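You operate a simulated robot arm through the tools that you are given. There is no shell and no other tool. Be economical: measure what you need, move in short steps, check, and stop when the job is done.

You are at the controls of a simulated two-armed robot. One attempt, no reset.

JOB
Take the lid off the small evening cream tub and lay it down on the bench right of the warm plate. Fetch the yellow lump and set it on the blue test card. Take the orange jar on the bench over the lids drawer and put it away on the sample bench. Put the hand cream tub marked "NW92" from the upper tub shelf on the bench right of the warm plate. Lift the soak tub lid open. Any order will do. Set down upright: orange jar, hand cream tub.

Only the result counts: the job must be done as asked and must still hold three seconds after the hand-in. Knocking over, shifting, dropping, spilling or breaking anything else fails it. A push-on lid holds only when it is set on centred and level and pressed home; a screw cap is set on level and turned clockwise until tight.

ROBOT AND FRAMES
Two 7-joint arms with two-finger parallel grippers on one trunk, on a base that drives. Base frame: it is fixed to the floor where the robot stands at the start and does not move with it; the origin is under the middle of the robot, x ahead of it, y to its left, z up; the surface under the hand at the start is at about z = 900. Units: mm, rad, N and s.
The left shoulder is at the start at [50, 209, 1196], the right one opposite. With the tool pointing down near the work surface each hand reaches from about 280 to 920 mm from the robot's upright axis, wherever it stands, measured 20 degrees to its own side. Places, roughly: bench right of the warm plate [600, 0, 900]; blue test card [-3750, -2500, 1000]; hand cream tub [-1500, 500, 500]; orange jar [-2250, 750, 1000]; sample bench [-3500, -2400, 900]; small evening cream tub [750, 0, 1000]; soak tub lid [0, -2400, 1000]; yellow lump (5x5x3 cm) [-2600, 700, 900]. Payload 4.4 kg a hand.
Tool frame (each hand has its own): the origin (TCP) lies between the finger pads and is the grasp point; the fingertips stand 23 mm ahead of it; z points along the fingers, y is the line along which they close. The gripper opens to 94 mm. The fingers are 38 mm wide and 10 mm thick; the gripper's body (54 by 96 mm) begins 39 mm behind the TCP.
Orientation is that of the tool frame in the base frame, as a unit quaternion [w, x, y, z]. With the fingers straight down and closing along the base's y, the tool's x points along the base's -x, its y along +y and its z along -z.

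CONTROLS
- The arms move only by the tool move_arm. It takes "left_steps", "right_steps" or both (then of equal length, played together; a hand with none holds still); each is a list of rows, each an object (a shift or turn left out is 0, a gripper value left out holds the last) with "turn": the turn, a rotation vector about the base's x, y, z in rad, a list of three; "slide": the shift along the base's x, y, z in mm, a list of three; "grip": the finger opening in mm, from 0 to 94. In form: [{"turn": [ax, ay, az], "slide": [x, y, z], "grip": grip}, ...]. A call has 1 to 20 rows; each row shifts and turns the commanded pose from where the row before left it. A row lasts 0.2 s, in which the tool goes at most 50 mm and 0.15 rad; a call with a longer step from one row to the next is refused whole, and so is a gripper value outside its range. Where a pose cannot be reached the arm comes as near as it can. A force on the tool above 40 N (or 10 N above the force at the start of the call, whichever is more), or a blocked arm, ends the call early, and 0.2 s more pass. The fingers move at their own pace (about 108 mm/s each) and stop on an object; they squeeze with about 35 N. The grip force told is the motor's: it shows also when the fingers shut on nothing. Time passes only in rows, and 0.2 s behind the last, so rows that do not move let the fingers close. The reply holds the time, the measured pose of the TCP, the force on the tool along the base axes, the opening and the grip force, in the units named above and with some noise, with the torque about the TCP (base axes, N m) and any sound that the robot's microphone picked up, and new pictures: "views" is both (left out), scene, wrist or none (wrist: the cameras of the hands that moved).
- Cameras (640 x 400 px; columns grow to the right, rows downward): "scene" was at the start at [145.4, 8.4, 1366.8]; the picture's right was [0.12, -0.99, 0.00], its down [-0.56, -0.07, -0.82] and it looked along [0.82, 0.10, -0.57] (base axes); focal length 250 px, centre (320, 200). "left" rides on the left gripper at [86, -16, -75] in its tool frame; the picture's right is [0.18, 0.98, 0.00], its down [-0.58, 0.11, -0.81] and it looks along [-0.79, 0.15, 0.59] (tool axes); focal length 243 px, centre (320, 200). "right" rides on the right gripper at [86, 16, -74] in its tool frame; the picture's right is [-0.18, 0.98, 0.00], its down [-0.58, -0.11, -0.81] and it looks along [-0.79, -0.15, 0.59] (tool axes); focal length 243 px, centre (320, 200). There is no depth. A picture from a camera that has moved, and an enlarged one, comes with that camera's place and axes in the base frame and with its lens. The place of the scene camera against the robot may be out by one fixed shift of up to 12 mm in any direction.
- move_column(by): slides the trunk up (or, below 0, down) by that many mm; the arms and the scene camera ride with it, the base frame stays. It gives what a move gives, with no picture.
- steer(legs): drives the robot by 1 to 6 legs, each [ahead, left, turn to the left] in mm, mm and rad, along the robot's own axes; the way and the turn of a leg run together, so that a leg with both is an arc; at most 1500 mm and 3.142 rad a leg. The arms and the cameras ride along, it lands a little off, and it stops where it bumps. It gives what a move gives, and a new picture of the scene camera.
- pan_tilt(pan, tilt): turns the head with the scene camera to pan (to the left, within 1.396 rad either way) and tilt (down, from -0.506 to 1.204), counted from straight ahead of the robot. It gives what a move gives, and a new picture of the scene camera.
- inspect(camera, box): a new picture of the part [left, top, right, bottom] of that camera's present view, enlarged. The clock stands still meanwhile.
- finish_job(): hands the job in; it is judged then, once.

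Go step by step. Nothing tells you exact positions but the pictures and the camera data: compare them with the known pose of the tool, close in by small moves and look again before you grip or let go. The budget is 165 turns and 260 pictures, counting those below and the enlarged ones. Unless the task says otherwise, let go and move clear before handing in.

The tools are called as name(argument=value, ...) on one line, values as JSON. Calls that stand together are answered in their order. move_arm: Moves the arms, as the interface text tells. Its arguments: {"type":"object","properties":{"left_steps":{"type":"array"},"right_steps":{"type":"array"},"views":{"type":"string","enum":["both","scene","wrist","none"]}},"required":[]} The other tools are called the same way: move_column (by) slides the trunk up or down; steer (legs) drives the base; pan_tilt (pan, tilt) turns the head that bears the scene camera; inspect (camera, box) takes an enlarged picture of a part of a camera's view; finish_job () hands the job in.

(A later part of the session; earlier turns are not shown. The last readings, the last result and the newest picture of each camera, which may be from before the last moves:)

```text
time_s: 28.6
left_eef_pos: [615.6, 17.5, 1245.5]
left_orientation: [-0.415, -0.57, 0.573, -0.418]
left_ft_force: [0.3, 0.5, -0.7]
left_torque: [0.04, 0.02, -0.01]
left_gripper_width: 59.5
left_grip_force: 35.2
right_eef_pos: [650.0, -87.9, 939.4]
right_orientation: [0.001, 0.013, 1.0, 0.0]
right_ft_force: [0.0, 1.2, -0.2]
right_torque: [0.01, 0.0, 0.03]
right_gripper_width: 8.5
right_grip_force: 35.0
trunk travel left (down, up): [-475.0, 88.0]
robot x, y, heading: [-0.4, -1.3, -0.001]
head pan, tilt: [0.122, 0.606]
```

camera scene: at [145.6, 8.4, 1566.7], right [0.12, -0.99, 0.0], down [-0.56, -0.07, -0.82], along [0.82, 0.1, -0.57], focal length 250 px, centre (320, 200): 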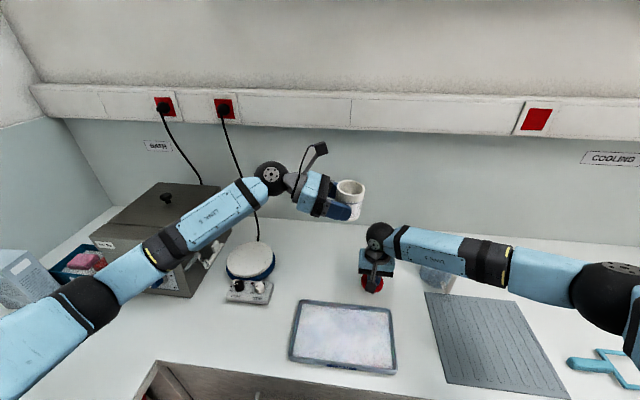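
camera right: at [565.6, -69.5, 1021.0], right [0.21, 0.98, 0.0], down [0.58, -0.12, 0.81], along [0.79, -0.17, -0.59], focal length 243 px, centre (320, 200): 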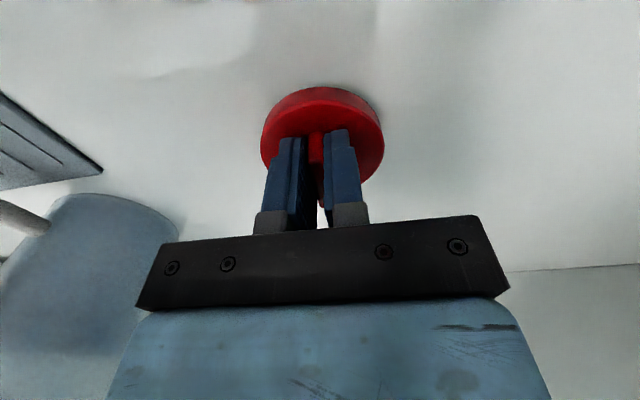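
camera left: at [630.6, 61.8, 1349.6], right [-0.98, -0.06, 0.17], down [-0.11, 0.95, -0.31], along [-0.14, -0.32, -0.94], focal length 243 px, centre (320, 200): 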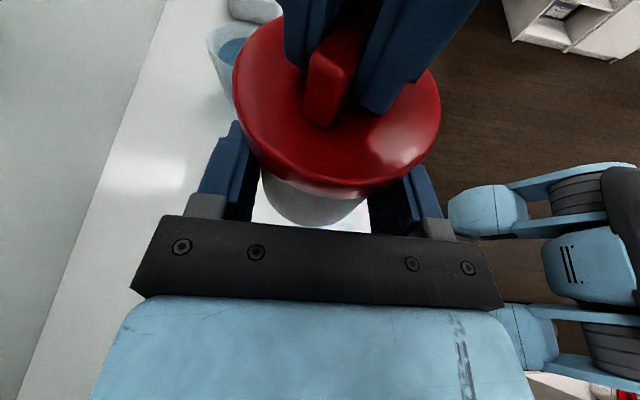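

The lid still hasn't touched, so it must be thinner than I judged. I'll keep going in small steps.

move_arm(right_steps=[{"slide": [0, 0, -2]}, {"slide": [0, 0, -2]}, {"slide": [0, 0, -2]}, {"slide": [0, 0, -2]}, {}], views="scene")

inspect(camera="scene", box=[320, 220, 440, 320])

```text
time_s: 29.9
left_eef_pos: [612.8, 18.1, 1246.7]
left_orientation: [-0.414, -0.57, 0.574, -0.418]
left_ft_force: [0.5, -1.0, 0.4]
left_torque: [0.02, -0.03, -0.04]
left_gripper_width: 59.8
left_grip_force: 35.0
right_eef_pos: [649.9, -88.1, 936.2]
right_orientation: [0.003, 0.013, 1.0, 0.002]
right_ft_force: [-10.5, -3.0, 18.2]
right_torque: [-0.1, 0.75, 0.07]
right_gripper_width: 8.5
right_grip_force: 35.3
trunk travel left (down, up): [-475.0, 88.0]
robot x, y, heading: [1.8, -1.1, 0.003]
head pan, tilt: [0.122, 0.606]
stopped in row 5 (right hand): the force on the tool passed its limit at 41 N (the readings are from after the stop); the commanded pose is now the measured one
camera scene: at [141.7, 7.8, 1566.9], right [0.12, -0.99, 0.0], down [-0.56, -0.07, -0.82], along [0.82, 0.1, -0.57], focal length 250 px, centre (320, 200)
```

scene: 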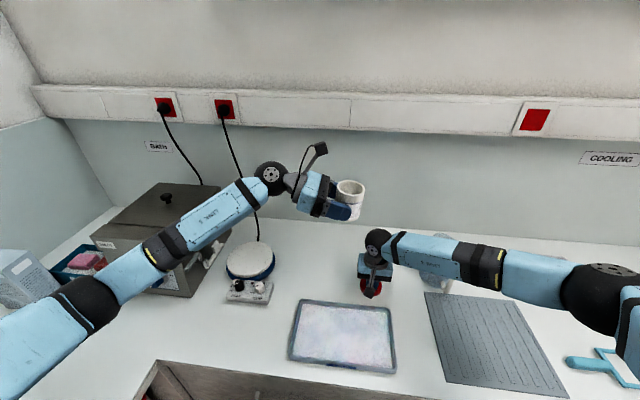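

```text
4.00 times, centred on (380, 270) of scene
camera zoom: at [141.7, 7.8, 1566.9], right [0.12, -0.99, 0.0], down [-0.56, -0.07, -0.82], along [0.82, 0.1, -0.57], focal length 999 px, centre (80, -80)
```

zoom: 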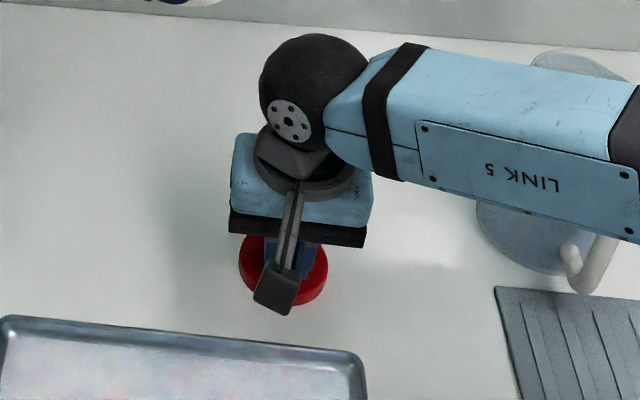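

The lid is on the bench. I'll ease off, open, and rise clear.

move_arm(right_steps=[{"slide": [0, 0, 1]}, {"grip": 40}, {"grip": 40}, {"slide": [0, 0, 30]}, {"slide": [0, 0, 40]}, {"slide": [0, 0, 40]}, {"slide": [0, 0, 40]}, {"slide": [0, -40, 40]}, {"slide": [0, -40, 0]}, {"slide": [0, -40, 0]}, {"slide": [0, -40, 0]}], views="scene")

```text
refused: row 8 steps farther than a row can; nothing moved
```

move_arm(right_steps=[{"slide": [0, 0, 1]}, {"grip": 40}, {"grip": 40}, {"slide": [0, 0, 30]}, {"slide": [0, 0, 40]}, {"slide": [0, 0, 40]}, {"slide": [0, 0, 40]}, {"slide": [0, 0, 40]}, {"slide": [0, -40, 0]}, {"slide": [0, -40, 0]}, {"slide": [0, -40, 0]}], views="scene")

```text
time_s: 32.3
left_eef_pos: [615.4, 17.1, 1245.2]
left_orientation: [-0.415, -0.57, 0.573, -0.418]
left_ft_force: [0.2, -0.1, 1.0]
left_torque: [0.02, -0.01, 0.04]
left_gripper_width: 59.3
left_grip_force: 35.4
right_eef_pos: [651.3, -209.1, 1122.9]
right_orientation: [0.002, 0.013, 1.0, 0.001]
right_ft_force: [0.8, 0.3, -0.2]
right_torque: [0.01, -0.02, 0.03]
right_gripper_width: 40.0
right_grip_force: 0.0
trunk travel left (down, up): [-475.0, 88.0]
robot x, y, heading: [0.7, -1.9, 0.001]
head pan, tilt: [0.122, 0.606]
camera scene: at [145.1, 6.8, 1566.8], right [0.12, -0.99, 0.0], down [-0.56, -0.07, -0.82], along [0.82, 0.1, -0.57], focal length 250 px, centre (320, 200)
```

scene: 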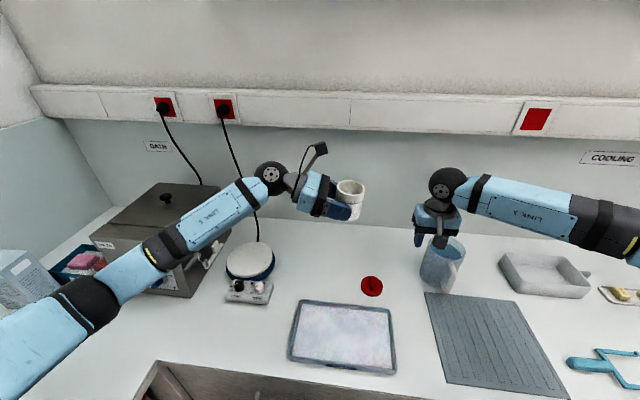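

The lid lies flat at about [650, -88]. Next I'll yaw the left hand with the tub to point mostly ahead, so its elbow comes in from over the bench.

move_arm(left_steps=[{"turn": [0, 0, 0.13]}, {"turn": [0, 0, 0.14]}, {"turn": [0, 0, 0.14]}, {"turn": [0, 0, 0.14]}, {"turn": [0, 0, 0.14]}, {"turn": [0, 0, 0.14]}, {"turn": [0, 0, 0.14]}, {"turn": [0, 0, 0.14]}, {}], views="scene")

```text
time_s: 34.3
left_eef_pos: [617.7, 28.3, 1237.9]
left_orientation: [0.173, 0.771, -0.241, 0.563]
left_ft_force: [1.3, -0.1, -0.2]
left_torque: [0.0, -0.01, -0.02]
left_gripper_width: 59.7
left_grip_force: 35.0
left hand out of reach, approached as far as the arm can: row 7, 8
right_eef_pos: [651.3, -207.9, 1123.1]
right_orientation: [0.002, 0.012, 1.0, 0.0]
right_ft_force: [0.8, -0.3, -0.6]
right_torque: [-0.01, 0.01, 0.0]
right_gripper_width: 40.0
right_grip_force: 0.1
trunk travel left (down, up): [-475.0, 88.0]
robot x, y, heading: [-1.7, 1.3, 0.003]
head pan, tilt: [0.122, 0.606]
camera scene: at [145.5, 8.0, 1566.8], right [0.12, -0.99, 0.0], down [-0.56, -0.07, -0.82], along [0.82, 0.1, -0.57], focal length 250 px, centre (320, 200)
```

scene: 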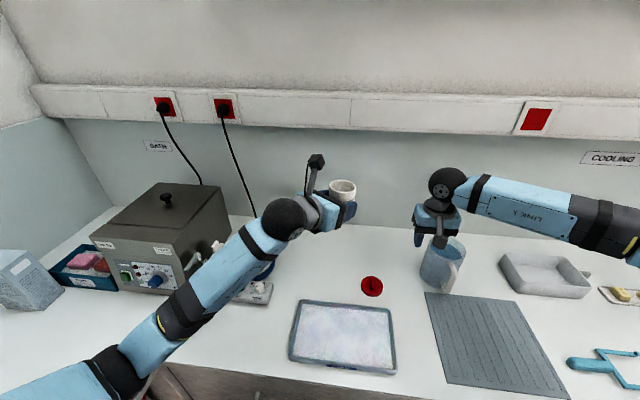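

Heading is now about -34° with the tub level. I'll back the base 150 mm so the elbow hangs in front of the bench, then reach forward again.

steer(legs=[[-150, 0, 0]])

move_arm(left_steps=[{"slide": [40, 0, -20]}, {"slide": [40, 5, -20]}, {"slide": [40, 5, -20]}, {"slide": [40, 5, -20]}, {"slide": [8, 0, -20]}, {}], views="scene")

```text
time_s: 35.7
left_eef_pos: [469.4, 28.9, 1235.9]
left_orientation: [0.173, 0.772, -0.242, 0.562]
left_ft_force: [0.2, 0.2, 0.2]
left_torque: [0.01, 0.03, 0.01]
left_gripper_width: 59.6
left_grip_force: 35.3
right_eef_pos: [502.2, -208.8, 1123.8]
right_orientation: [0.003, 0.013, 1.0, 0.0]
right_ft_force: [0.7, -0.2, 0.6]
right_torque: [0.01, 0.0, -0.01]
right_gripper_width: 39.7
right_grip_force: 0.1
trunk travel left (down, up): [-475.0, 88.0]
robot x, y, heading: [-145.7, -0.0, 0.006]
head pan, tilt: [0.122, 0.606]
camera scene: at [-2.5, 8.3, 1566.5], right [0.12, -0.99, 0.0], down [-0.57, -0.07, -0.82], along [0.82, 0.1, -0.57], focal length 250 px, centre (320, 200)
```

scene: 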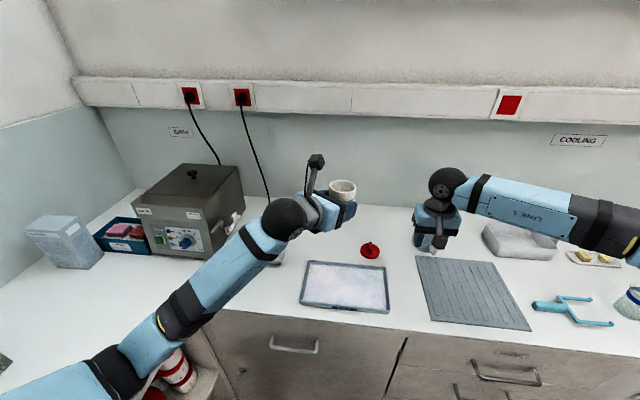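

```text
time_s: 37.1
left_eef_pos: [636.5, 43.1, 1135.6]
left_orientation: [0.172, 0.772, -0.241, 0.562]
left_ft_force: [-1.2, -0.7, 0.0]
left_torque: [0.03, 0.02, -0.02]
left_gripper_width: 59.6
left_grip_force: 35.2
right_eef_pos: [502.6, -208.8, 1121.7]
right_orientation: [0.002, 0.014, 1.0, 0.001]
right_ft_force: [-0.2, -0.1, 0.5]
right_torque: [0.0, 0.02, -0.02]
right_gripper_width: 40.2
right_grip_force: 0.1
trunk travel left (down, up): [-475.0, 88.0]
robot x, y, heading: [-148.0, 0.9, -0.0]
head pan, tilt: [0.122, 0.606]
camera scene: at [-3.5, 8.4, 1566.7], right [0.12, -0.99, 0.0], down [-0.56, -0.07, -0.82], along [0.82, 0.1, -0.57], focal length 250 px, centre (320, 200)
```

scene: 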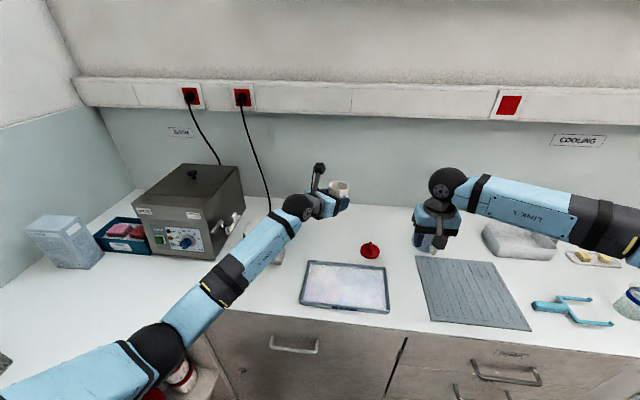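

That works well, and the elbow now sits in front of the bench. I'll lower the tub in stages.

move_arm(left_steps=[{"slide": [0, 0, -30]}, {"slide": [0, 0, -30]}, {"slide": [0, 0, -30]}, {"slide": [0, 0, -30]}, {"slide": [0, 0, -30]}, {"slide": [0, 0, -20]}, {}])

inspect(camera="scene", box=[180, 160, 420, 350])

```text
time_s: 38.7
left_eef_pos: [637.0, 43.0, 966.8]
left_orientation: [0.172, 0.771, -0.241, 0.564]
left_ft_force: [-0.1, -0.9, 0.5]
left_torque: [0.0, 0.05, -0.03]
left_gripper_width: 59.4
left_grip_force: 35.1
right_eef_pos: [502.2, -207.7, 1124.1]
right_orientation: [0.002, 0.014, 1.0, 0.0]
right_ft_force: [0.7, 0.2, 0.7]
right_torque: [-0.01, 0.0, 0.01]
right_gripper_width: 40.3
right_grip_force: 0.0
trunk travel left (down, up): [-475.0, 88.0]
robot x, y, heading: [-149.4, -0.9, -0.0]
head pan, tilt: [0.122, 0.606]
camera scene: at [-3.8, 8.3, 1566.8], right [0.12, -0.99, 0.0], down [-0.56, -0.07, -0.82], along [0.82, 0.1, -0.57], focal length 250 px, centre (320, 200)
camera left: at [608.0, 79.5, 1071.3], right [-0.51, -0.84, 0.17], down [-0.84, 0.45, -0.31], along [0.18, -0.3, -0.94], focal length 243 px, centre (320, 200)
```

scene: 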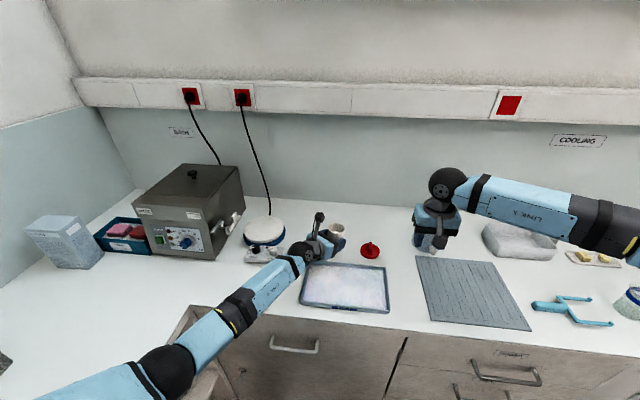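
left: 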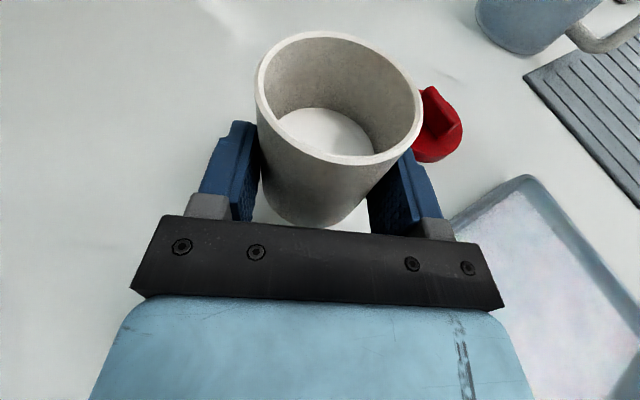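

```text
2.11 times, centred on (300, 255) of scene
camera zoom: at [-3.8, 8.3, 1566.8], right [0.12, -0.99, 0.0], down [-0.56, -0.07, -0.82], along [0.82, 0.1, -0.57], focal length 526 px, centre (362, 84)
```

zoom: 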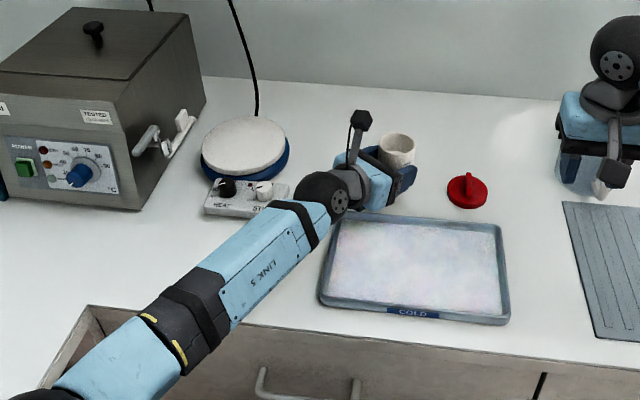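

All clear. I'll lower the last ~38 mm slowly until the tub touches.

move_arm(left_steps=[{"slide": [0, 0, -15]}, {"slide": [0, 0, -12]}, {"slide": [0, 0, -4]}, {"slide": [0, 0, -3]}, {"slide": [0, 0, -2]}, {}])

```text
time_s: 39.4
left_eef_pos: [642.3, 44.3, 952.4]
left_orientation: [0.172, 0.766, -0.238, 0.572]
left_ft_force: [-4.2, 2.3, 20.0]
left_torque: [0.59, 1.55, -0.04]
left_gripper_width: 59.5
left_grip_force: 35.0
right_eef_pos: [503.7, -207.3, 1124.2]
right_orientation: [0.002, 0.014, 1.0, 0.001]
right_ft_force: [0.2, 0.7, 0.5]
right_torque: [0.0, 0.05, 0.02]
right_gripper_width: 40.0
right_grip_force: 0.0
trunk travel left (down, up): [-475.0, 88.0]
robot x, y, heading: [-152.4, 2.5, 0.002]
head pan, tilt: [0.122, 0.606]
stopped in row 3 (left hand): the force on the tool passed its limit at 46 N (the readings are from after the stop); the commanded pose is now the measured one
camera scene: at [-3.7, 8.5, 1566.7], right [0.12, -0.99, 0.0], down [-0.56, -0.07, -0.82], along [0.82, 0.1, -0.57], focal length 250 px, centre (320, 200)
camera left: at [611.4, 80.4, 1055.7], right [-0.51, -0.84, 0.17], down [-0.84, 0.44, -0.33], along [0.2, -0.31, -0.93], focal length 243 px, centre (320, 200)
```

scene: 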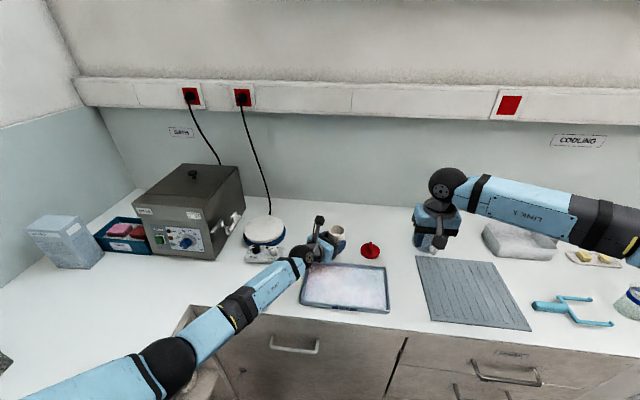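
left: 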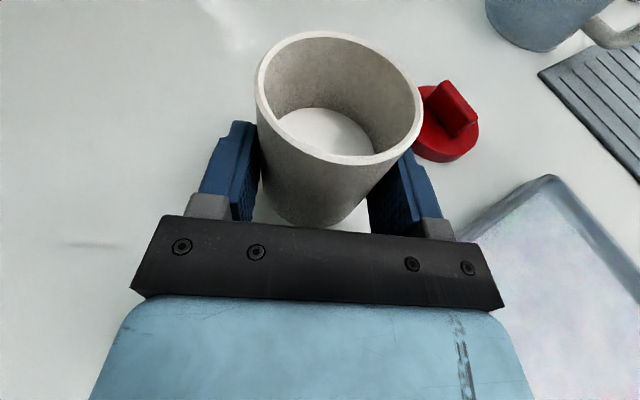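

The torque shows the hand's underside touching the tray's back rim, not the tub on the bench. I'll rise and set the tub down further back first, and the right hand can return it to its place from above.

move_arm(left_steps=[{"slide": [0, 0, 25], "turn": [0.0106, 0.0158, 0]}, {"slide": [0, 0, 25]}, {"slide": [35, 0, 0]}, {"slide": [35, 0, 0]}, {"slide": [10, 0, 0]}, {"slide": [0, 0, -25]}, {"slide": [0, 0, -25]}, {}])

inspect(camera="scene", box=[180, 160, 420, 350])

```text
time_s: 41.2
left_eef_pos: [721.2, 43.5, 949.7]
left_orientation: [0.172, 0.772, -0.241, 0.562]
left_ft_force: [0.9, 0.9, 0.3]
left_torque: [-0.05, 0.02, 0.0]
left_gripper_width: 59.3
left_grip_force: 34.5
right_eef_pos: [502.1, -207.0, 1123.7]
right_orientation: [0.003, 0.013, 1.0, 0.001]
right_ft_force: [-0.5, 0.4, -0.7]
right_torque: [-0.06, -0.03, -0.01]
right_gripper_width: 39.8
right_grip_force: 0.1
trunk travel left (down, up): [-475.0, 88.0]
robot x, y, heading: [-151.6, 0.8, -0.001]
head pan, tilt: [0.122, 0.606]
camera scene: at [-3.9, 9.2, 1566.8], right [0.12, -0.99, 0.0], down [-0.56, -0.07, -0.82], along [0.82, 0.1, -0.57], focal length 250 px, centre (320, 200)
camera left: at [691.9, 80.1, 1052.9], right [-0.51, -0.84, 0.17], down [-0.84, 0.45, -0.31], along [0.18, -0.3, -0.94], focal length 243 px, centre (320, 200)
```

scene: 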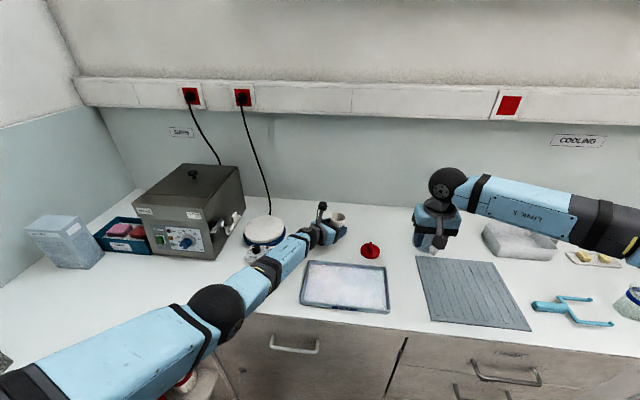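
left: 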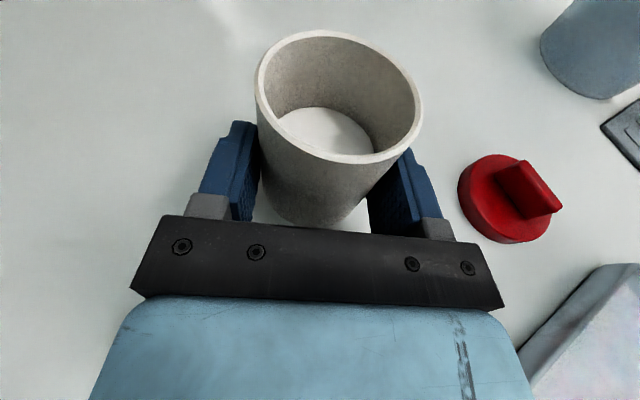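

```text
2.11 times, centred on (300, 255) of scene
camera zoom: at [-3.9, 9.2, 1566.8], right [0.12, -0.99, 0.0], down [-0.56, -0.07, -0.82], along [0.82, 0.1, -0.57], focal length 526 px, centre (362, 84)
```

zoom: 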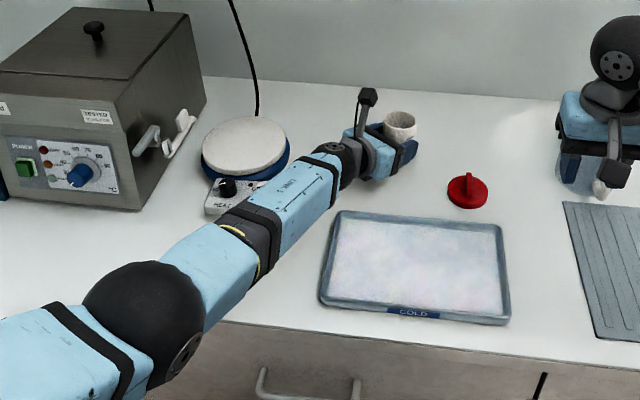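

It is clear of the tray now. I'll lower until the tub touches.

move_arm(left_steps=[{"slide": [0, 0, -8]}, {"slide": [0, 0, -5]}, {"slide": [0, 0, -3]}, {"slide": [0, 0, -2]}, {"slide": [0, 0, -2]}, {}], views="none")

```text
time_s: 42.6
left_eef_pos: [722.2, 44.1, 933.6]
left_orientation: [0.17, 0.772, -0.241, 0.563]
left_ft_force: [1.0, 0.0, 5.2]
left_torque: [-0.15, -0.24, 0.07]
left_gripper_width: 59.4
left_grip_force: 35.0
left hand out of reach, approached as far as the arm can: row 5
right_eef_pos: [502.7, -208.4, 1124.3]
right_orientation: [0.002, 0.014, 1.0, 0.001]
right_ft_force: [0.5, -0.7, 0.3]
right_torque: [-0.03, -0.03, 0.01]
right_gripper_width: 40.3
right_grip_force: 0.1
trunk travel left (down, up): [-475.0, 88.0]
robot x, y, heading: [-152.7, 0.1, -0.005]
head pan, tilt: [0.122, 0.606]
```

The readings show the tub's far edge touching the bench. I'll open and draw straight back.

move_arm(left_steps=[{"slide": [0, 0, -1]}, {"grip": 66}, {"grip": 94}, {"grip": 94}, {"slide": [-20, 14, 7]}, {"slide": [-25, 17, 10]}, {"slide": [-25, 17, 10]}, {"slide": [-20, 10, 30]}, {"slide": [0, 0, 40]}, {"slide": [0, 0, 40]}, {"slide": [0, 0, 40]}])

```text
time_s: 45.0
left_eef_pos: [629.2, 102.8, 1108.7]
left_orientation: [0.17, 0.772, -0.242, 0.562]
left_ft_force: [0.0, 0.3, 0.3]
left_torque: [0.0, 0.01, 0.0]
left_gripper_width: 94.1
left_grip_force: 0.0
right_eef_pos: [501.4, -208.0, 1124.0]
right_orientation: [0.003, 0.013, 1.0, 0.001]
right_ft_force: [-0.1, 0.0, 0.5]
right_torque: [-0.01, -0.03, 0.0]
right_gripper_width: 39.9
right_grip_force: 0.0
trunk travel left (down, up): [-475.0, 88.0]
robot x, y, heading: [-151.5, -2.7, -0.001]
head pan, tilt: [0.122, 0.606]
camera scene: at [-4.8, 8.2, 1566.8], right [0.12, -0.99, 0.0], down [-0.56, -0.07, -0.82], along [0.82, 0.1, -0.57], focal length 250 px, centre (320, 200)
camera left: at [600.6, 137.7, 1213.3], right [-0.51, -0.84, 0.17], down [-0.84, 0.45, -0.3], along [0.18, -0.29, -0.94], focal length 243 px, centre (320, 200)
```

scene: 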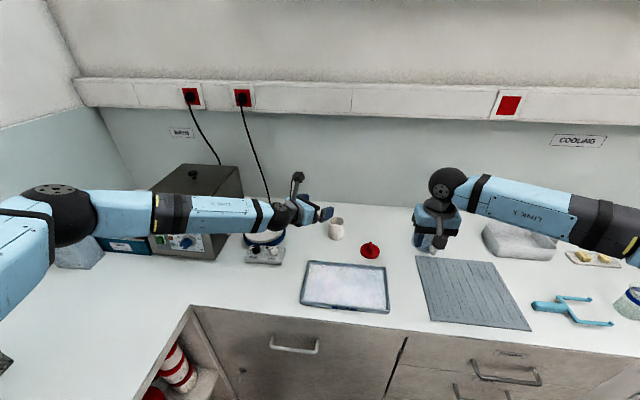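
left: 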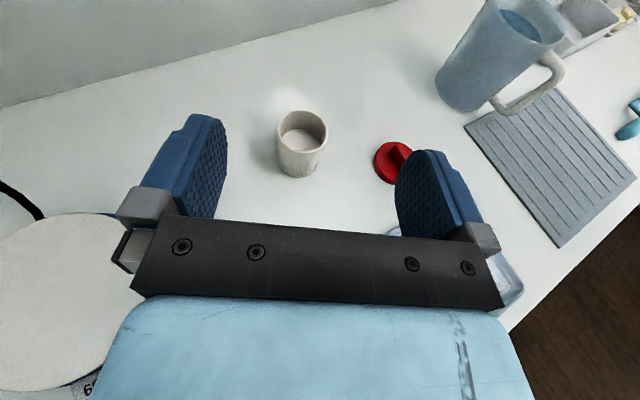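

The tub stands at about [731, 35]. I'll swing the left hand away and down while the right hand goes over the tub to return it to its place.

move_arm(left_steps=[{"slide": [-30, 20, 20]}, {"slide": [-30, 20, 20], "turn": [0.0784, 0.1162, 0]}, {"slide": [-30, 20, 20], "turn": [0.0784, 0.1162, 0]}, {"slide": [-20, 20, 10], "turn": [0.0784, 0.1162, 0]}, {"slide": [0, 20, 0], "turn": [0.0784, 0.1162, 0]}, {"turn": [0.0784, 0.1162, 0]}, {"turn": [0.0784, 0.1162, 0]}, {"turn": [0.0784, 0.1162, 0]}, {"turn": [0.0784, 0.1162, 0]}, {"turn": [0.0784, 0.1162, 0]}, {}], right_steps=[{"grip": 94}, {}, {"slide": [35, 0, 0]}, {"slide": [35, 20, 0]}, {"slide": [35, 35, 0]}, {"slide": [35, 35, 0]}, {"slide": [35, 35, 0]}, {"slide": [30, 39, 0]}, {"slide": [25, 40, 0]}, {"slide": [0, 40, -30]}, {"slide": [0, 0, -30]}])

```text
time_s: 47.4
left_eef_pos: [519.6, 200.4, 1178.5]
left_orientation: [0.0, 0.955, -0.297, -0.004]
left_ft_force: [-1.0, -0.1, 0.3]
left_torque: [0.0, -0.02, 0.02]
left_gripper_width: 93.9
left_grip_force: 0.0
right_eef_pos: [663.5, -22.9, 1077.6]
right_orientation: [0.003, 0.014, 1.0, 0.001]
right_ft_force: [0.0, -0.5, 0.4]
right_torque: [-0.04, 0.01, 0.03]
right_gripper_width: 93.9
right_grip_force: 0.0
right hand out of reach, approached as far as the arm can: row 8, 9, 10, 11
trunk travel left (down, up): [-475.0, 88.0]
robot x, y, heading: [-150.3, -4.8, -0.001]
head pan, tilt: [0.122, 0.606]
camera scene: at [-3.8, 7.6, 1566.8], right [0.12, -0.99, 0.0], down [-0.56, -0.07, -0.82], along [0.82, 0.1, -0.57], focal length 250 px, centre (320, 200)
camera right: at [577.9, -5.1, 1150.2], right [0.21, 0.98, 0.0], down [0.57, -0.13, 0.81], along [0.79, -0.17, -0.59], focal length 243 px, centre (320, 200)
camera left: at [600.3, 163.4, 1252.0], right [-0.41, -0.91, 0.0], down [-0.54, 0.24, 0.81], along [-0.74, 0.33, -0.59], focal length 243 px, centre (320, 200)
```

scene: 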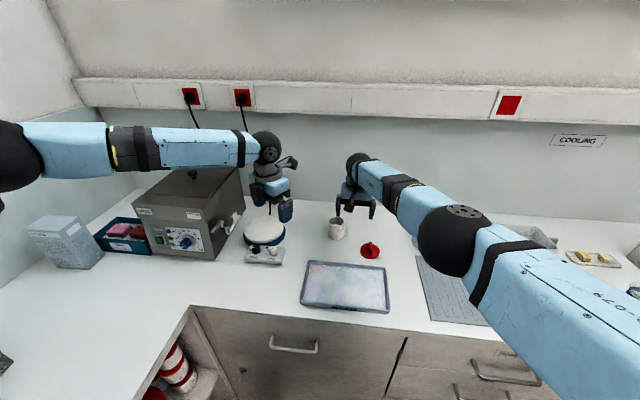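
right: 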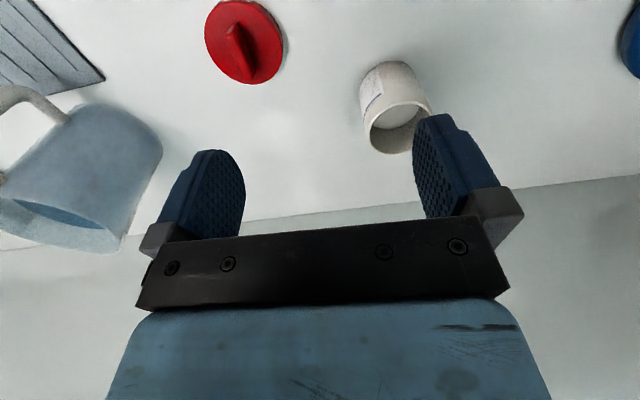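
left: 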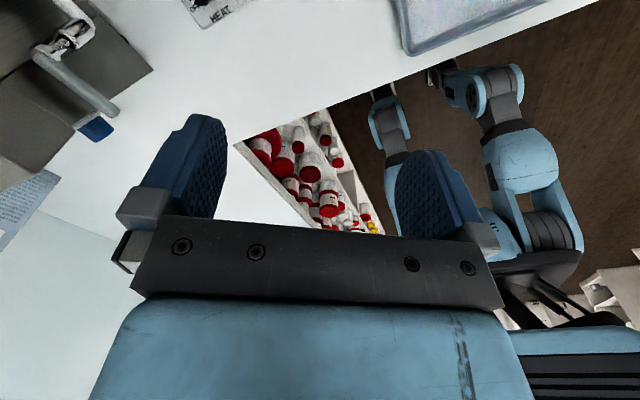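

The right hand ran out of reach because the base is back. I'll pull it in, unroll the left hand, then drive forward again.

move_arm(left_steps=[{"turn": [0, 0, -0.14]}, {"turn": [0, 0, -0.14]}, {"turn": [0, 0, -0.14]}, {"turn": [0, 0, -0.14]}, {"turn": [0, 0, -0.14]}, {"turn": [0, 0, -0.14]}, {"turn": [0, 0, -0.14]}, {"turn": [0, 0, -0.14]}, {"turn": [0, 0, -0.14]}, {"turn": [0, 0, -0.14]}, {"turn": [0, 0, -0.14]}, {"turn": [0, 0, -0.14]}, {"turn": [0, 0, -0.14]}, {"turn": [0, 0, -0.14]}, {"turn": [0, 0, -0.14]}, {"turn": [0, 0, -0.14]}, {"turn": [0, 0, -0.14]}, {"turn": [0, 0, -0.14]}], right_steps=[{"slide": [0, 0, 40]}, {"slide": [-40, 0, 0]}, {"slide": [-40, 0, 0]}, {"slide": [-40, 0, 0]}, {}, {}, {}, {}, {}, {}, {}, {}, {}, {}, {}, {}, {}, {}], views="none")

steer(legs=[[130, 0, 0]])

```text
time_s: 51.2
left_eef_pos: [520.3, 201.1, 1179.5]
left_orientation: [0.0, 0.932, -0.363, -0.002]
left_ft_force: [0.1, 0.2, 0.8]
left_torque: [-0.01, -0.03, -0.01]
left_gripper_width: 94.0
left_grip_force: 0.1
left hand out of reach, approached as far as the arm can: row 2, 3, 4, 5, 6, 7, 8, 9, 10, 11, 12, 13, 14, 15, 16, 17, 18
right_eef_pos: [542.7, -23.4, 1116.5]
right_orientation: [0.003, 0.014, 1.0, 0.001]
right_ft_force: [-0.5, -0.2, -0.1]
right_torque: [0.0, -0.02, 0.01]
right_gripper_width: 93.8
right_grip_force: 0.0
trunk travel left (down, up): [-475.0, 88.0]
robot x, y, heading: [-150.6, 1.6, 0.001]
head pan, tilt: [0.122, 0.606]
```

```text
time_s: 52.5
left_eef_pos: [647.0, 199.7, 1179.7]
left_orientation: [0.0, 0.932, -0.364, -0.002]
left_ft_force: [-0.7, -0.6, -0.6]
left_torque: [0.0, -0.01, -0.01]
left_gripper_width: 93.9
left_grip_force: 0.0
right_eef_pos: [670.8, -23.5, 1117.5]
right_orientation: [0.003, 0.014, 1.0, 0.001]
right_ft_force: [-0.1, 0.0, 0.2]
right_torque: [-0.01, -0.01, -0.03]
right_gripper_width: 93.8
right_grip_force: 0.0
trunk travel left (down, up): [-475.0, 88.0]
robot x, y, heading: [-22.3, -0.1, -0.002]
head pan, tilt: [0.122, 0.606]
camera scene: at [123.0, 8.2, 1567.1], right [0.12, -0.99, 0.0], down [-0.56, -0.07, -0.82], along [0.82, 0.1, -0.57], focal length 250 px, centre (320, 200)
```

scene: 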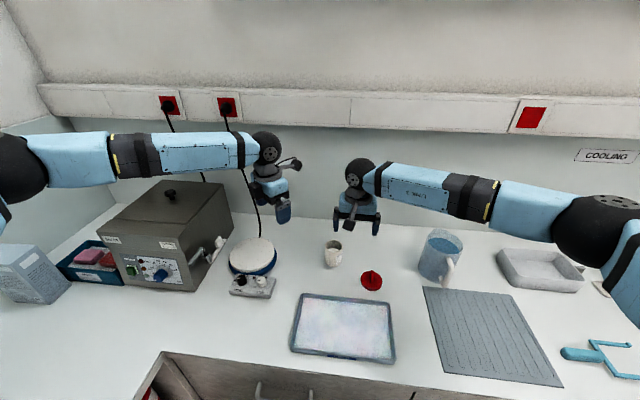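

The right hand can reach the tub now. I'll move over it and check the alignment.

move_arm(right_steps=[{"slide": [30, 30, 0]}, {"slide": [30, 29, 0]}, {"slide": [0, 0, -40]}, {"slide": [0, 0, -35]}, {}], views="wrist")

```text
time_s: 53.7
left_eef_pos: [649.0, 199.7, 1180.0]
left_orientation: [0.0, 0.932, -0.363, -0.003]
left_ft_force: [-0.3, 0.2, 0.0]
left_torque: [0.02, 0.01, -0.02]
left_gripper_width: 94.2
left_grip_force: 0.0
right_eef_pos: [732.6, 35.2, 1040.8]
right_orientation: [0.003, 0.014, 1.0, 0.001]
right_ft_force: [-0.5, 0.0, -0.5]
right_torque: [0.01, -0.01, 0.01]
right_gripper_width: 94.0
right_grip_force: 0.0
trunk travel left (down, up): [-475.0, 88.0]
robot x, y, heading: [-20.5, -2.6, -0.002]
head pan, tilt: [0.122, 0.606]
camera right: at [645.9, 53.4, 1115.2], right [0.21, 0.98, 0.0], down [0.57, -0.13, 0.81], along [0.79, -0.17, -0.59], focal length 243 px, centre (320, 200)
```

right: 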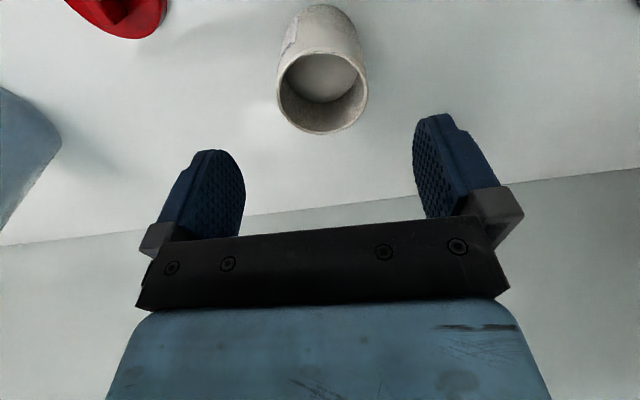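

The tub is centred under the hand. I'll go down, grip, lift a little, and carry it back 78 mm.

move_arm(right_steps=[{"slide": [-1, 2, -40]}, {"slide": [0, 0, -30]}, {"slide": [0, 0, -20]}, {"grip": 70}, {"grip": 45}, {"grip": 45}, {"grip": 45}], views="none")

move_arm(right_steps=[{"slide": [0, 0, 10]}, {"slide": [0, 0, 20]}, {"slide": [-30, -2, 10]}, {"slide": [-30, -2, 0]}, {"slide": [-17, -1, 0]}, {"slide": [0, 0, -20]}, {"slide": [0, 0, -12]}, {}])

```text
time_s: 55.3
left_eef_pos: [648.7, 200.6, 1178.6]
left_orientation: [0.001, 0.932, -0.363, -0.003]
left_ft_force: [-0.6, 0.1, -1.0]
left_torque: [0.01, 0.01, -0.01]
left_gripper_width: 94.1
left_grip_force: 0.1
right_eef_pos: [730.9, 36.3, 952.1]
right_orientation: [0.002, 0.014, 1.0, 0.001]
right_ft_force: [0.0, -1.2, 1.1]
right_torque: [-0.12, -0.08, 0.0]
right_gripper_width: 60.4
right_grip_force: 35.0
trunk travel left (down, up): [-475.0, 88.0]
robot x, y, heading: [-17.6, -0.8, -0.004]
head pan, tilt: [0.122, 0.606]
```

```text
time_s: 57.1
left_eef_pos: [648.2, 199.6, 1179.5]
left_orientation: [0.001, 0.931, -0.364, -0.004]
left_ft_force: [0.2, -0.5, 0.0]
left_torque: [0.01, -0.02, 0.02]
left_gripper_width: 94.3
left_grip_force: 0.1
right_eef_pos: [652.9, 32.8, 959.5]
right_orientation: [0.002, 0.015, 1.0, 0.001]
right_ft_force: [0.5, 0.6, -0.8]
right_torque: [0.02, 0.01, -0.01]
right_gripper_width: 60.3
right_grip_force: 35.1
trunk travel left (down, up): [-475.0, 88.0]
robot x, y, heading: [-18.3, -0.9, -0.004]
head pan, tilt: [0.122, 0.606]
camera scene: at [124.8, 8.1, 1566.8], right [0.12, -0.99, 0.0], down [-0.56, -0.07, -0.82], along [0.82, 0.1, -0.57], focal length 250 px, centre (320, 200)
camera right: at [567.4, 50.1, 1033.2], right [0.21, 0.98, 0.0], down [0.57, -0.13, 0.81], along [0.79, -0.17, -0.59], focal length 243 px, centre (320, 200)
```

scene: 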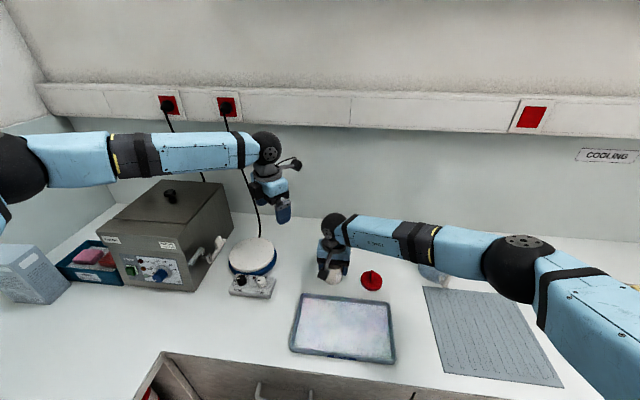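
right: 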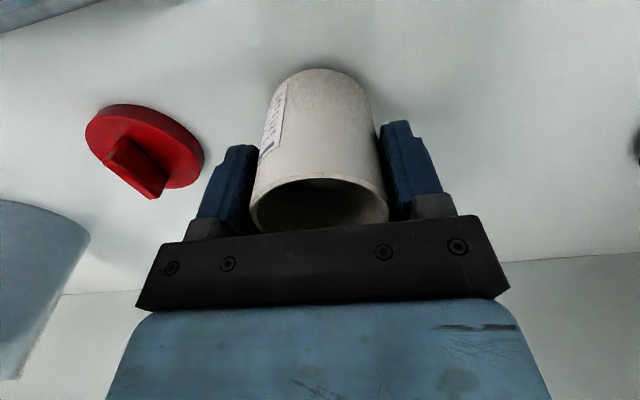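

The tub is over its old place, 7 mm up. I'll set it down, release, and rise.

move_arm(right_steps=[{"slide": [0, 0, -5]}, {"slide": [0, 0, -2]}, {"grip": 66}, {"grip": 86}, {"grip": 86}, {"slide": [0, 0, 20]}, {"slide": [0, 0, 40]}, {"slide": [0, 0, 40]}, {"slide": [0, 0, 40]}, {"slide": [0, 0, 40]}, {"slide": [0, -40, 0]}, {"slide": [0, -40, 0]}, {"slide": [0, -40, 0]}, {"slide": [0, -40, 0]}], views="scene")

```text
time_s: 60.1
left_eef_pos: [648.2, 198.4, 1179.2]
left_orientation: [-0.001, 0.932, -0.363, -0.003]
left_ft_force: [-0.2, 0.2, 0.1]
left_torque: [0.01, 0.01, 0.01]
left_gripper_width: 94.2
left_grip_force: 0.1
right_eef_pos: [653.3, -129.5, 1131.9]
right_orientation: [0.003, 0.014, 1.0, 0.002]
right_ft_force: [0.0, -0.9, 0.3]
right_torque: [0.01, 0.01, 0.01]
right_gripper_width: 86.0
right_grip_force: 0.0
trunk travel left (down, up): [-475.0, 88.0]
robot x, y, heading: [-22.2, -0.7, -0.002]
head pan, tilt: [0.122, 0.606]
camera scene: at [124.6, 5.6, 1566.8], right [0.12, -0.99, 0.0], down [-0.56, -0.07, -0.82], along [0.82, 0.1, -0.57], focal length 250 px, centre (320, 200)
```

scene: 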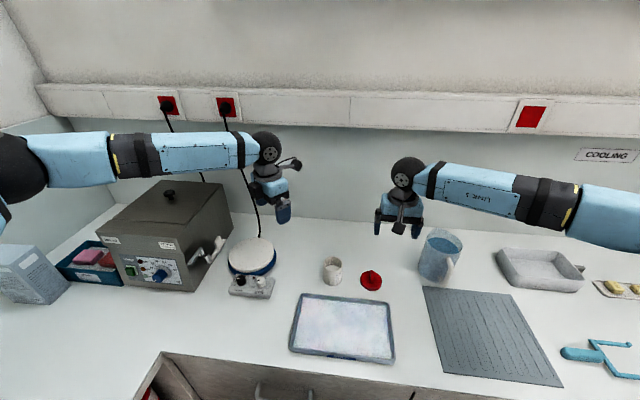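

The tub is back in its place, with the lid to its right on the bench, so that part is done. Now I'll back away from the bench and unwind the left wrist.

steer(legs=[[-450, 0, 0]])

move_arm(left_steps=[{"turn": [0, 0, 0.145]}, {"turn": [0, 0, 0.145]}, {"turn": [0, 0, 0.145]}, {"turn": [0, 0, 0.145]}, {"turn": [0, 0, 0.145]}, {"turn": [0, 0, 0.145]}, {"turn": [0, 0, 0.145]}, {"turn": [0, 0, 0.145]}, {"turn": [0, 0, 0.145]}, {"turn": [0, 0, 0.145]}, {"turn": [0, 0, 0.145]}, {"turn": [0, 0, 0.145]}, {"turn": [0, 0, 0.145]}, {"turn": [0, 0, 0.145]}, {"turn": [0, 0, 0.145]}, {"turn": [0, 0, 0.145]}, {"turn": [0, 0, 0.145]}, {"turn": [0, 0, 0.145]}, {"turn": [0, 0, 0.145]}, {"turn": [0, 0, 0.145]}], views="scene")

```text
time_s: 62.8
left_eef_pos: [199.3, 201.2, 1178.3]
left_orientation: [0.001, 0.932, -0.363, -0.002]
left_ft_force: [0.0, 0.4, -0.1]
left_torque: [0.04, -0.02, -0.04]
left_gripper_width: 94.0
left_grip_force: 0.2
right_eef_pos: [203.5, -127.2, 1132.4]
right_orientation: [0.002, 0.014, 1.0, 0.001]
right_ft_force: [0.2, -0.9, -0.5]
right_torque: [0.03, -0.02, -0.01]
right_gripper_width: 86.2
right_grip_force: 0.1
trunk travel left (down, up): [-475.0, 88.0]
robot x, y, heading: [-472.6, -1.8, -0.005]
head pan, tilt: [0.122, 0.606]
camera scene: at [-324.6, 8.7, 1566.6], right [0.12, -0.99, 0.0], down [-0.56, -0.07, -0.82], along [0.82, 0.1, -0.57], focal length 250 px, centre (320, 200)
```

scene: 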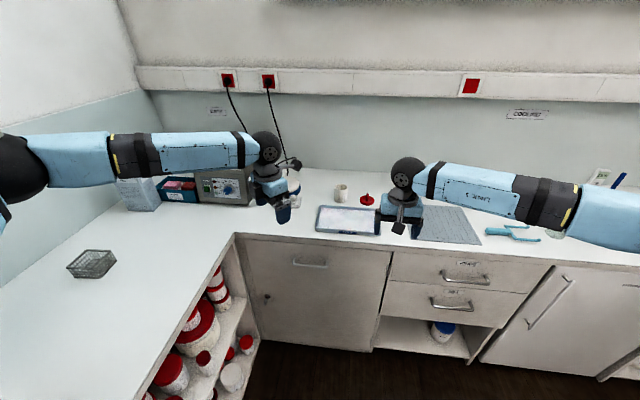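

```text
time_s: 67.0
left_eef_pos: [199.2, 202.4, 1178.6]
left_orientation: [0.003, 0.471, 0.882, 0.0]
left_ft_force: [-0.2, -0.6, 0.8]
left_torque: [-0.02, -0.01, -0.01]
left_gripper_width: 93.8
left_grip_force: 0.1
right_eef_pos: [204.0, -125.2, 1133.6]
right_orientation: [0.001, 0.013, 1.0, 0.001]
right_ft_force: [-0.3, 0.3, 0.7]
right_torque: [0.03, 0.01, 0.06]
right_gripper_width: 86.1
right_grip_force: 0.1
trunk travel left (down, up): [-475.0, 88.0]
robot x, y, heading: [-465.8, 1.8, 0.001]
head pan, tilt: [0.122, 0.606]
camera scene: at [-325.2, 8.6, 1566.8], right [0.12, -0.99, 0.0], down [-0.56, -0.07, -0.82], along [0.82, 0.1, -0.57], focal length 250 px, centre (320, 200)
```

scene: 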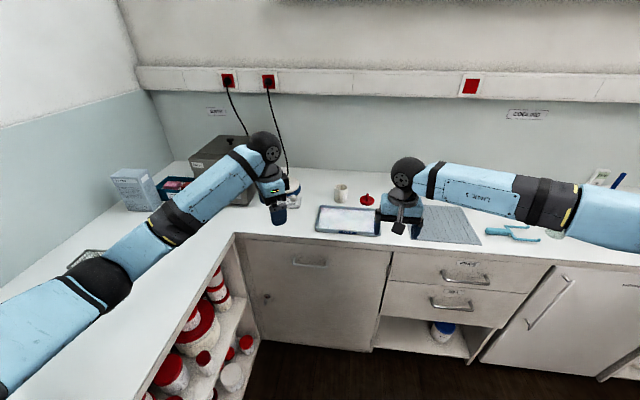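

The left bench runs back along y with the tub shelves beneath it. I'll finish unwinding the left wrist, raising it slightly.

move_arm(left_steps=[{"turn": [0, 0, 0.14], "slide": [0, -10, 10]}, {"turn": [0, 0, 0.14], "slide": [0, -10, 10]}, {"turn": [0, 0, 0.14], "slide": [0, -10, 10]}, {"turn": [0, 0, 0.14], "slide": [0, -10, 10]}, {"turn": [0, 0, 0.14]}, {"turn": [0, 0, 0.14]}, {"turn": [0, 0, 0.14]}], views="scene")

pan_tilt(pan=1.39, tilt=0.6)

pan_tilt(pan=-1.39, tilt=0.5)

```text
time_s: 68.6
left_eef_pos: [197.4, 159.3, 1218.7]
left_orientation: [0.002, 0.001, 1.0, 0.002]
left_ft_force: [0.2, -0.5, -0.6]
left_torque: [0.04, 0.01, -0.02]
left_gripper_width: 93.8
left_grip_force: 0.2
right_eef_pos: [204.8, -126.5, 1133.2]
right_orientation: [0.003, 0.014, 1.0, 0.001]
right_ft_force: [-0.7, -0.2, -0.5]
right_torque: [0.03, -0.02, -0.02]
right_gripper_width: 85.8
right_grip_force: 0.0
trunk travel left (down, up): [-475.0, 88.0]
robot x, y, heading: [-472.7, -2.2, -0.005]
head pan, tilt: [0.122, 0.606]
camera scene: at [-325.2, 8.6, 1566.8], right [0.12, -0.99, 0.0], down [-0.56, -0.07, -0.82], along [0.82, 0.1, -0.57], focal length 250 px, centre (320, 200)
```

scene: 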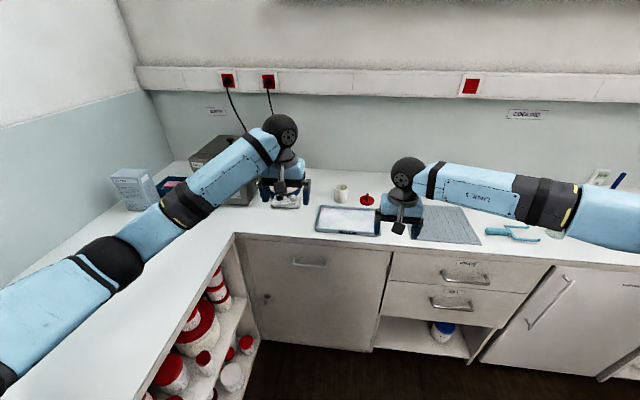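

```text
time_s: 70.0
left_eef_pos: [198.8, 160.7, 1219.3]
left_orientation: [0.003, 0.003, 1.0, 0.002]
left_ft_force: [0.0, -0.6, -0.6]
left_torque: [-0.03, -0.01, -0.01]
left_gripper_width: 94.1
left_grip_force: 0.0
right_eef_pos: [202.1, -125.3, 1132.6]
right_orientation: [0.003, 0.014, 1.0, 0.001]
right_ft_force: [0.7, -0.2, -0.5]
right_torque: [0.01, 0.0, 0.01]
right_gripper_width: 86.0
right_grip_force: 0.0
trunk travel left (down, up): [-475.0, 88.0]
robot x, y, heading: [-468.1, -1.3, -0.001]
head pan, tilt: [1.389, 0.6]
camera scene: at [-396.7, 84.9, 1567.2], right [0.98, -0.18, 0.0], down [-0.1, -0.56, -0.83], along [0.15, 0.81, -0.56], focal length 250 px, centre (320, 200)
```

scene: 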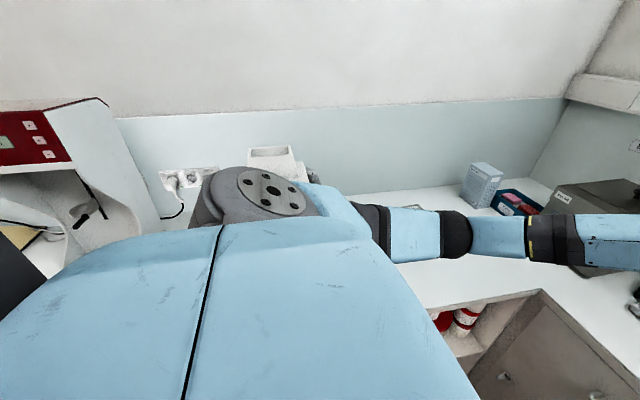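

```text
time_s: 72.5
left_eef_pos: [199.5, 160.9, 1219.1]
left_orientation: [0.003, 0.003, 1.0, 0.001]
left_ft_force: [0.3, 0.8, -0.6]
left_torque: [-0.03, 0.0, -0.02]
left_gripper_width: 94.0
left_grip_force: 0.0
right_eef_pos: [202.8, -127.4, 1132.8]
right_orientation: [0.002, 0.014, 1.0, 0.002]
right_ft_force: [0.7, -0.7, 0.5]
right_torque: [0.02, 0.0, 0.01]
right_gripper_width: 86.2
right_grip_force: 0.1
trunk travel left (down, up): [-475.0, 88.0]
robot x, y, heading: [-470.1, 2.1, -0.002]
head pan, tilt: [-1.389, 0.499]
camera scene: at [-396.4, -91.4, 1576.2], right [-0.98, -0.18, 0.0], down [-0.09, 0.47, -0.88], along [0.16, -0.86, -0.48], focal length 250 px, centre (320, 200)
```

scene: 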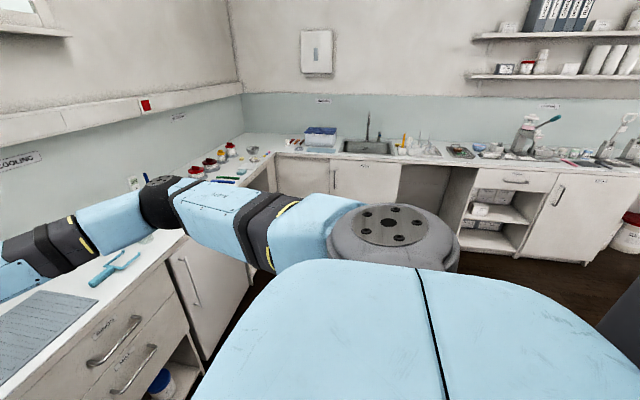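

Across the aisle to the right is the sink bench, with a blue-lidded box left of the sink that is likely the soak tub. I'll turn to face it, drive nearer, and look.

steer(legs=[[0, 0, -1.571], [1000, 0, 0]])

pan_tilt(pan=0.35, tilt=0.45)

```text
time_s: 81.5
left_eef_pos: [-343.4, -1665.3, 1217.5]
left_orientation: [0.003, 0.716, 0.698, 0.0]
left_ft_force: [-0.3, -0.3, 0.4]
left_torque: [0.02, 0.01, 0.05]
left_gripper_width: 93.9
left_grip_force: 0.0
right_eef_pos: [-631.1, -1663.8, 1133.6]
right_orientation: [0.002, 0.725, 0.689, -0.001]
right_ft_force: [-0.7, -0.1, -0.3]
right_torque: [0.02, -0.01, 0.01]
right_gripper_width: 85.9
right_grip_force: 0.1
trunk travel left (down, up): [-475.0, 88.0]
robot x, y, heading: [-489.5, -989.7, -1.591]
head pan, tilt: [-1.389, 0.499]
camera scene: at [-590.2, -1076.7, 1576.3], right [-0.16, 0.99, 0.0], down [0.47, 0.08, -0.88], along [-0.87, -0.14, -0.48], focal length 250 px, centre (320, 200)
```

scene: 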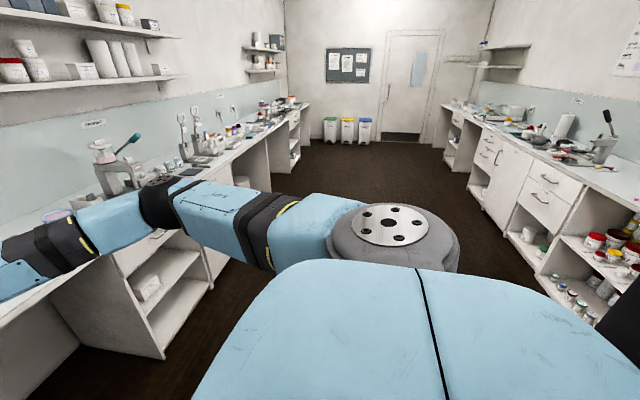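

```text
time_s: 83.2
left_eef_pos: [-344.3, -1665.1, 1218.3]
left_orientation: [0.003, 0.716, 0.698, 0.0]
left_ft_force: [0.2, -0.2, -0.4]
left_torque: [0.01, 0.02, 0.01]
left_gripper_width: 94.0
left_grip_force: 0.1
right_eef_pos: [-631.3, -1664.5, 1132.6]
right_orientation: [0.003, 0.724, 0.69, -0.002]
right_ft_force: [-0.3, -0.9, 0.0]
right_torque: [0.02, 0.0, 0.0]
right_gripper_width: 85.8
right_grip_force: 0.1
trunk travel left (down, up): [-475.0, 88.0]
robot x, y, heading: [-490.8, -991.4, -1.592]
head pan, tilt: [0.351, 0.45]
camera scene: at [-470.8, -1149.6, 1580.7], right [-0.95, -0.32, 0.0], down [-0.14, 0.41, -0.9], along [0.29, -0.85, -0.44], focal length 250 px, centre (320, 200)
```

scene: 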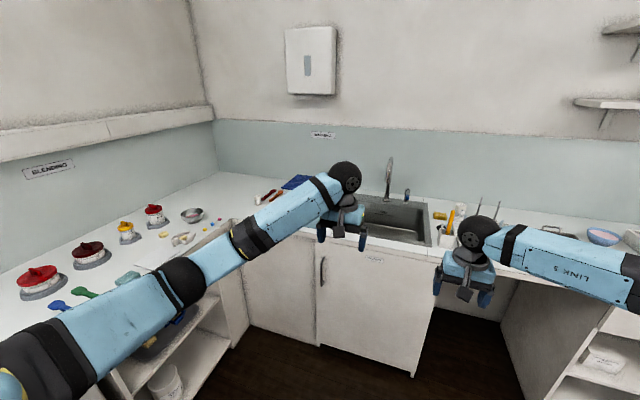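

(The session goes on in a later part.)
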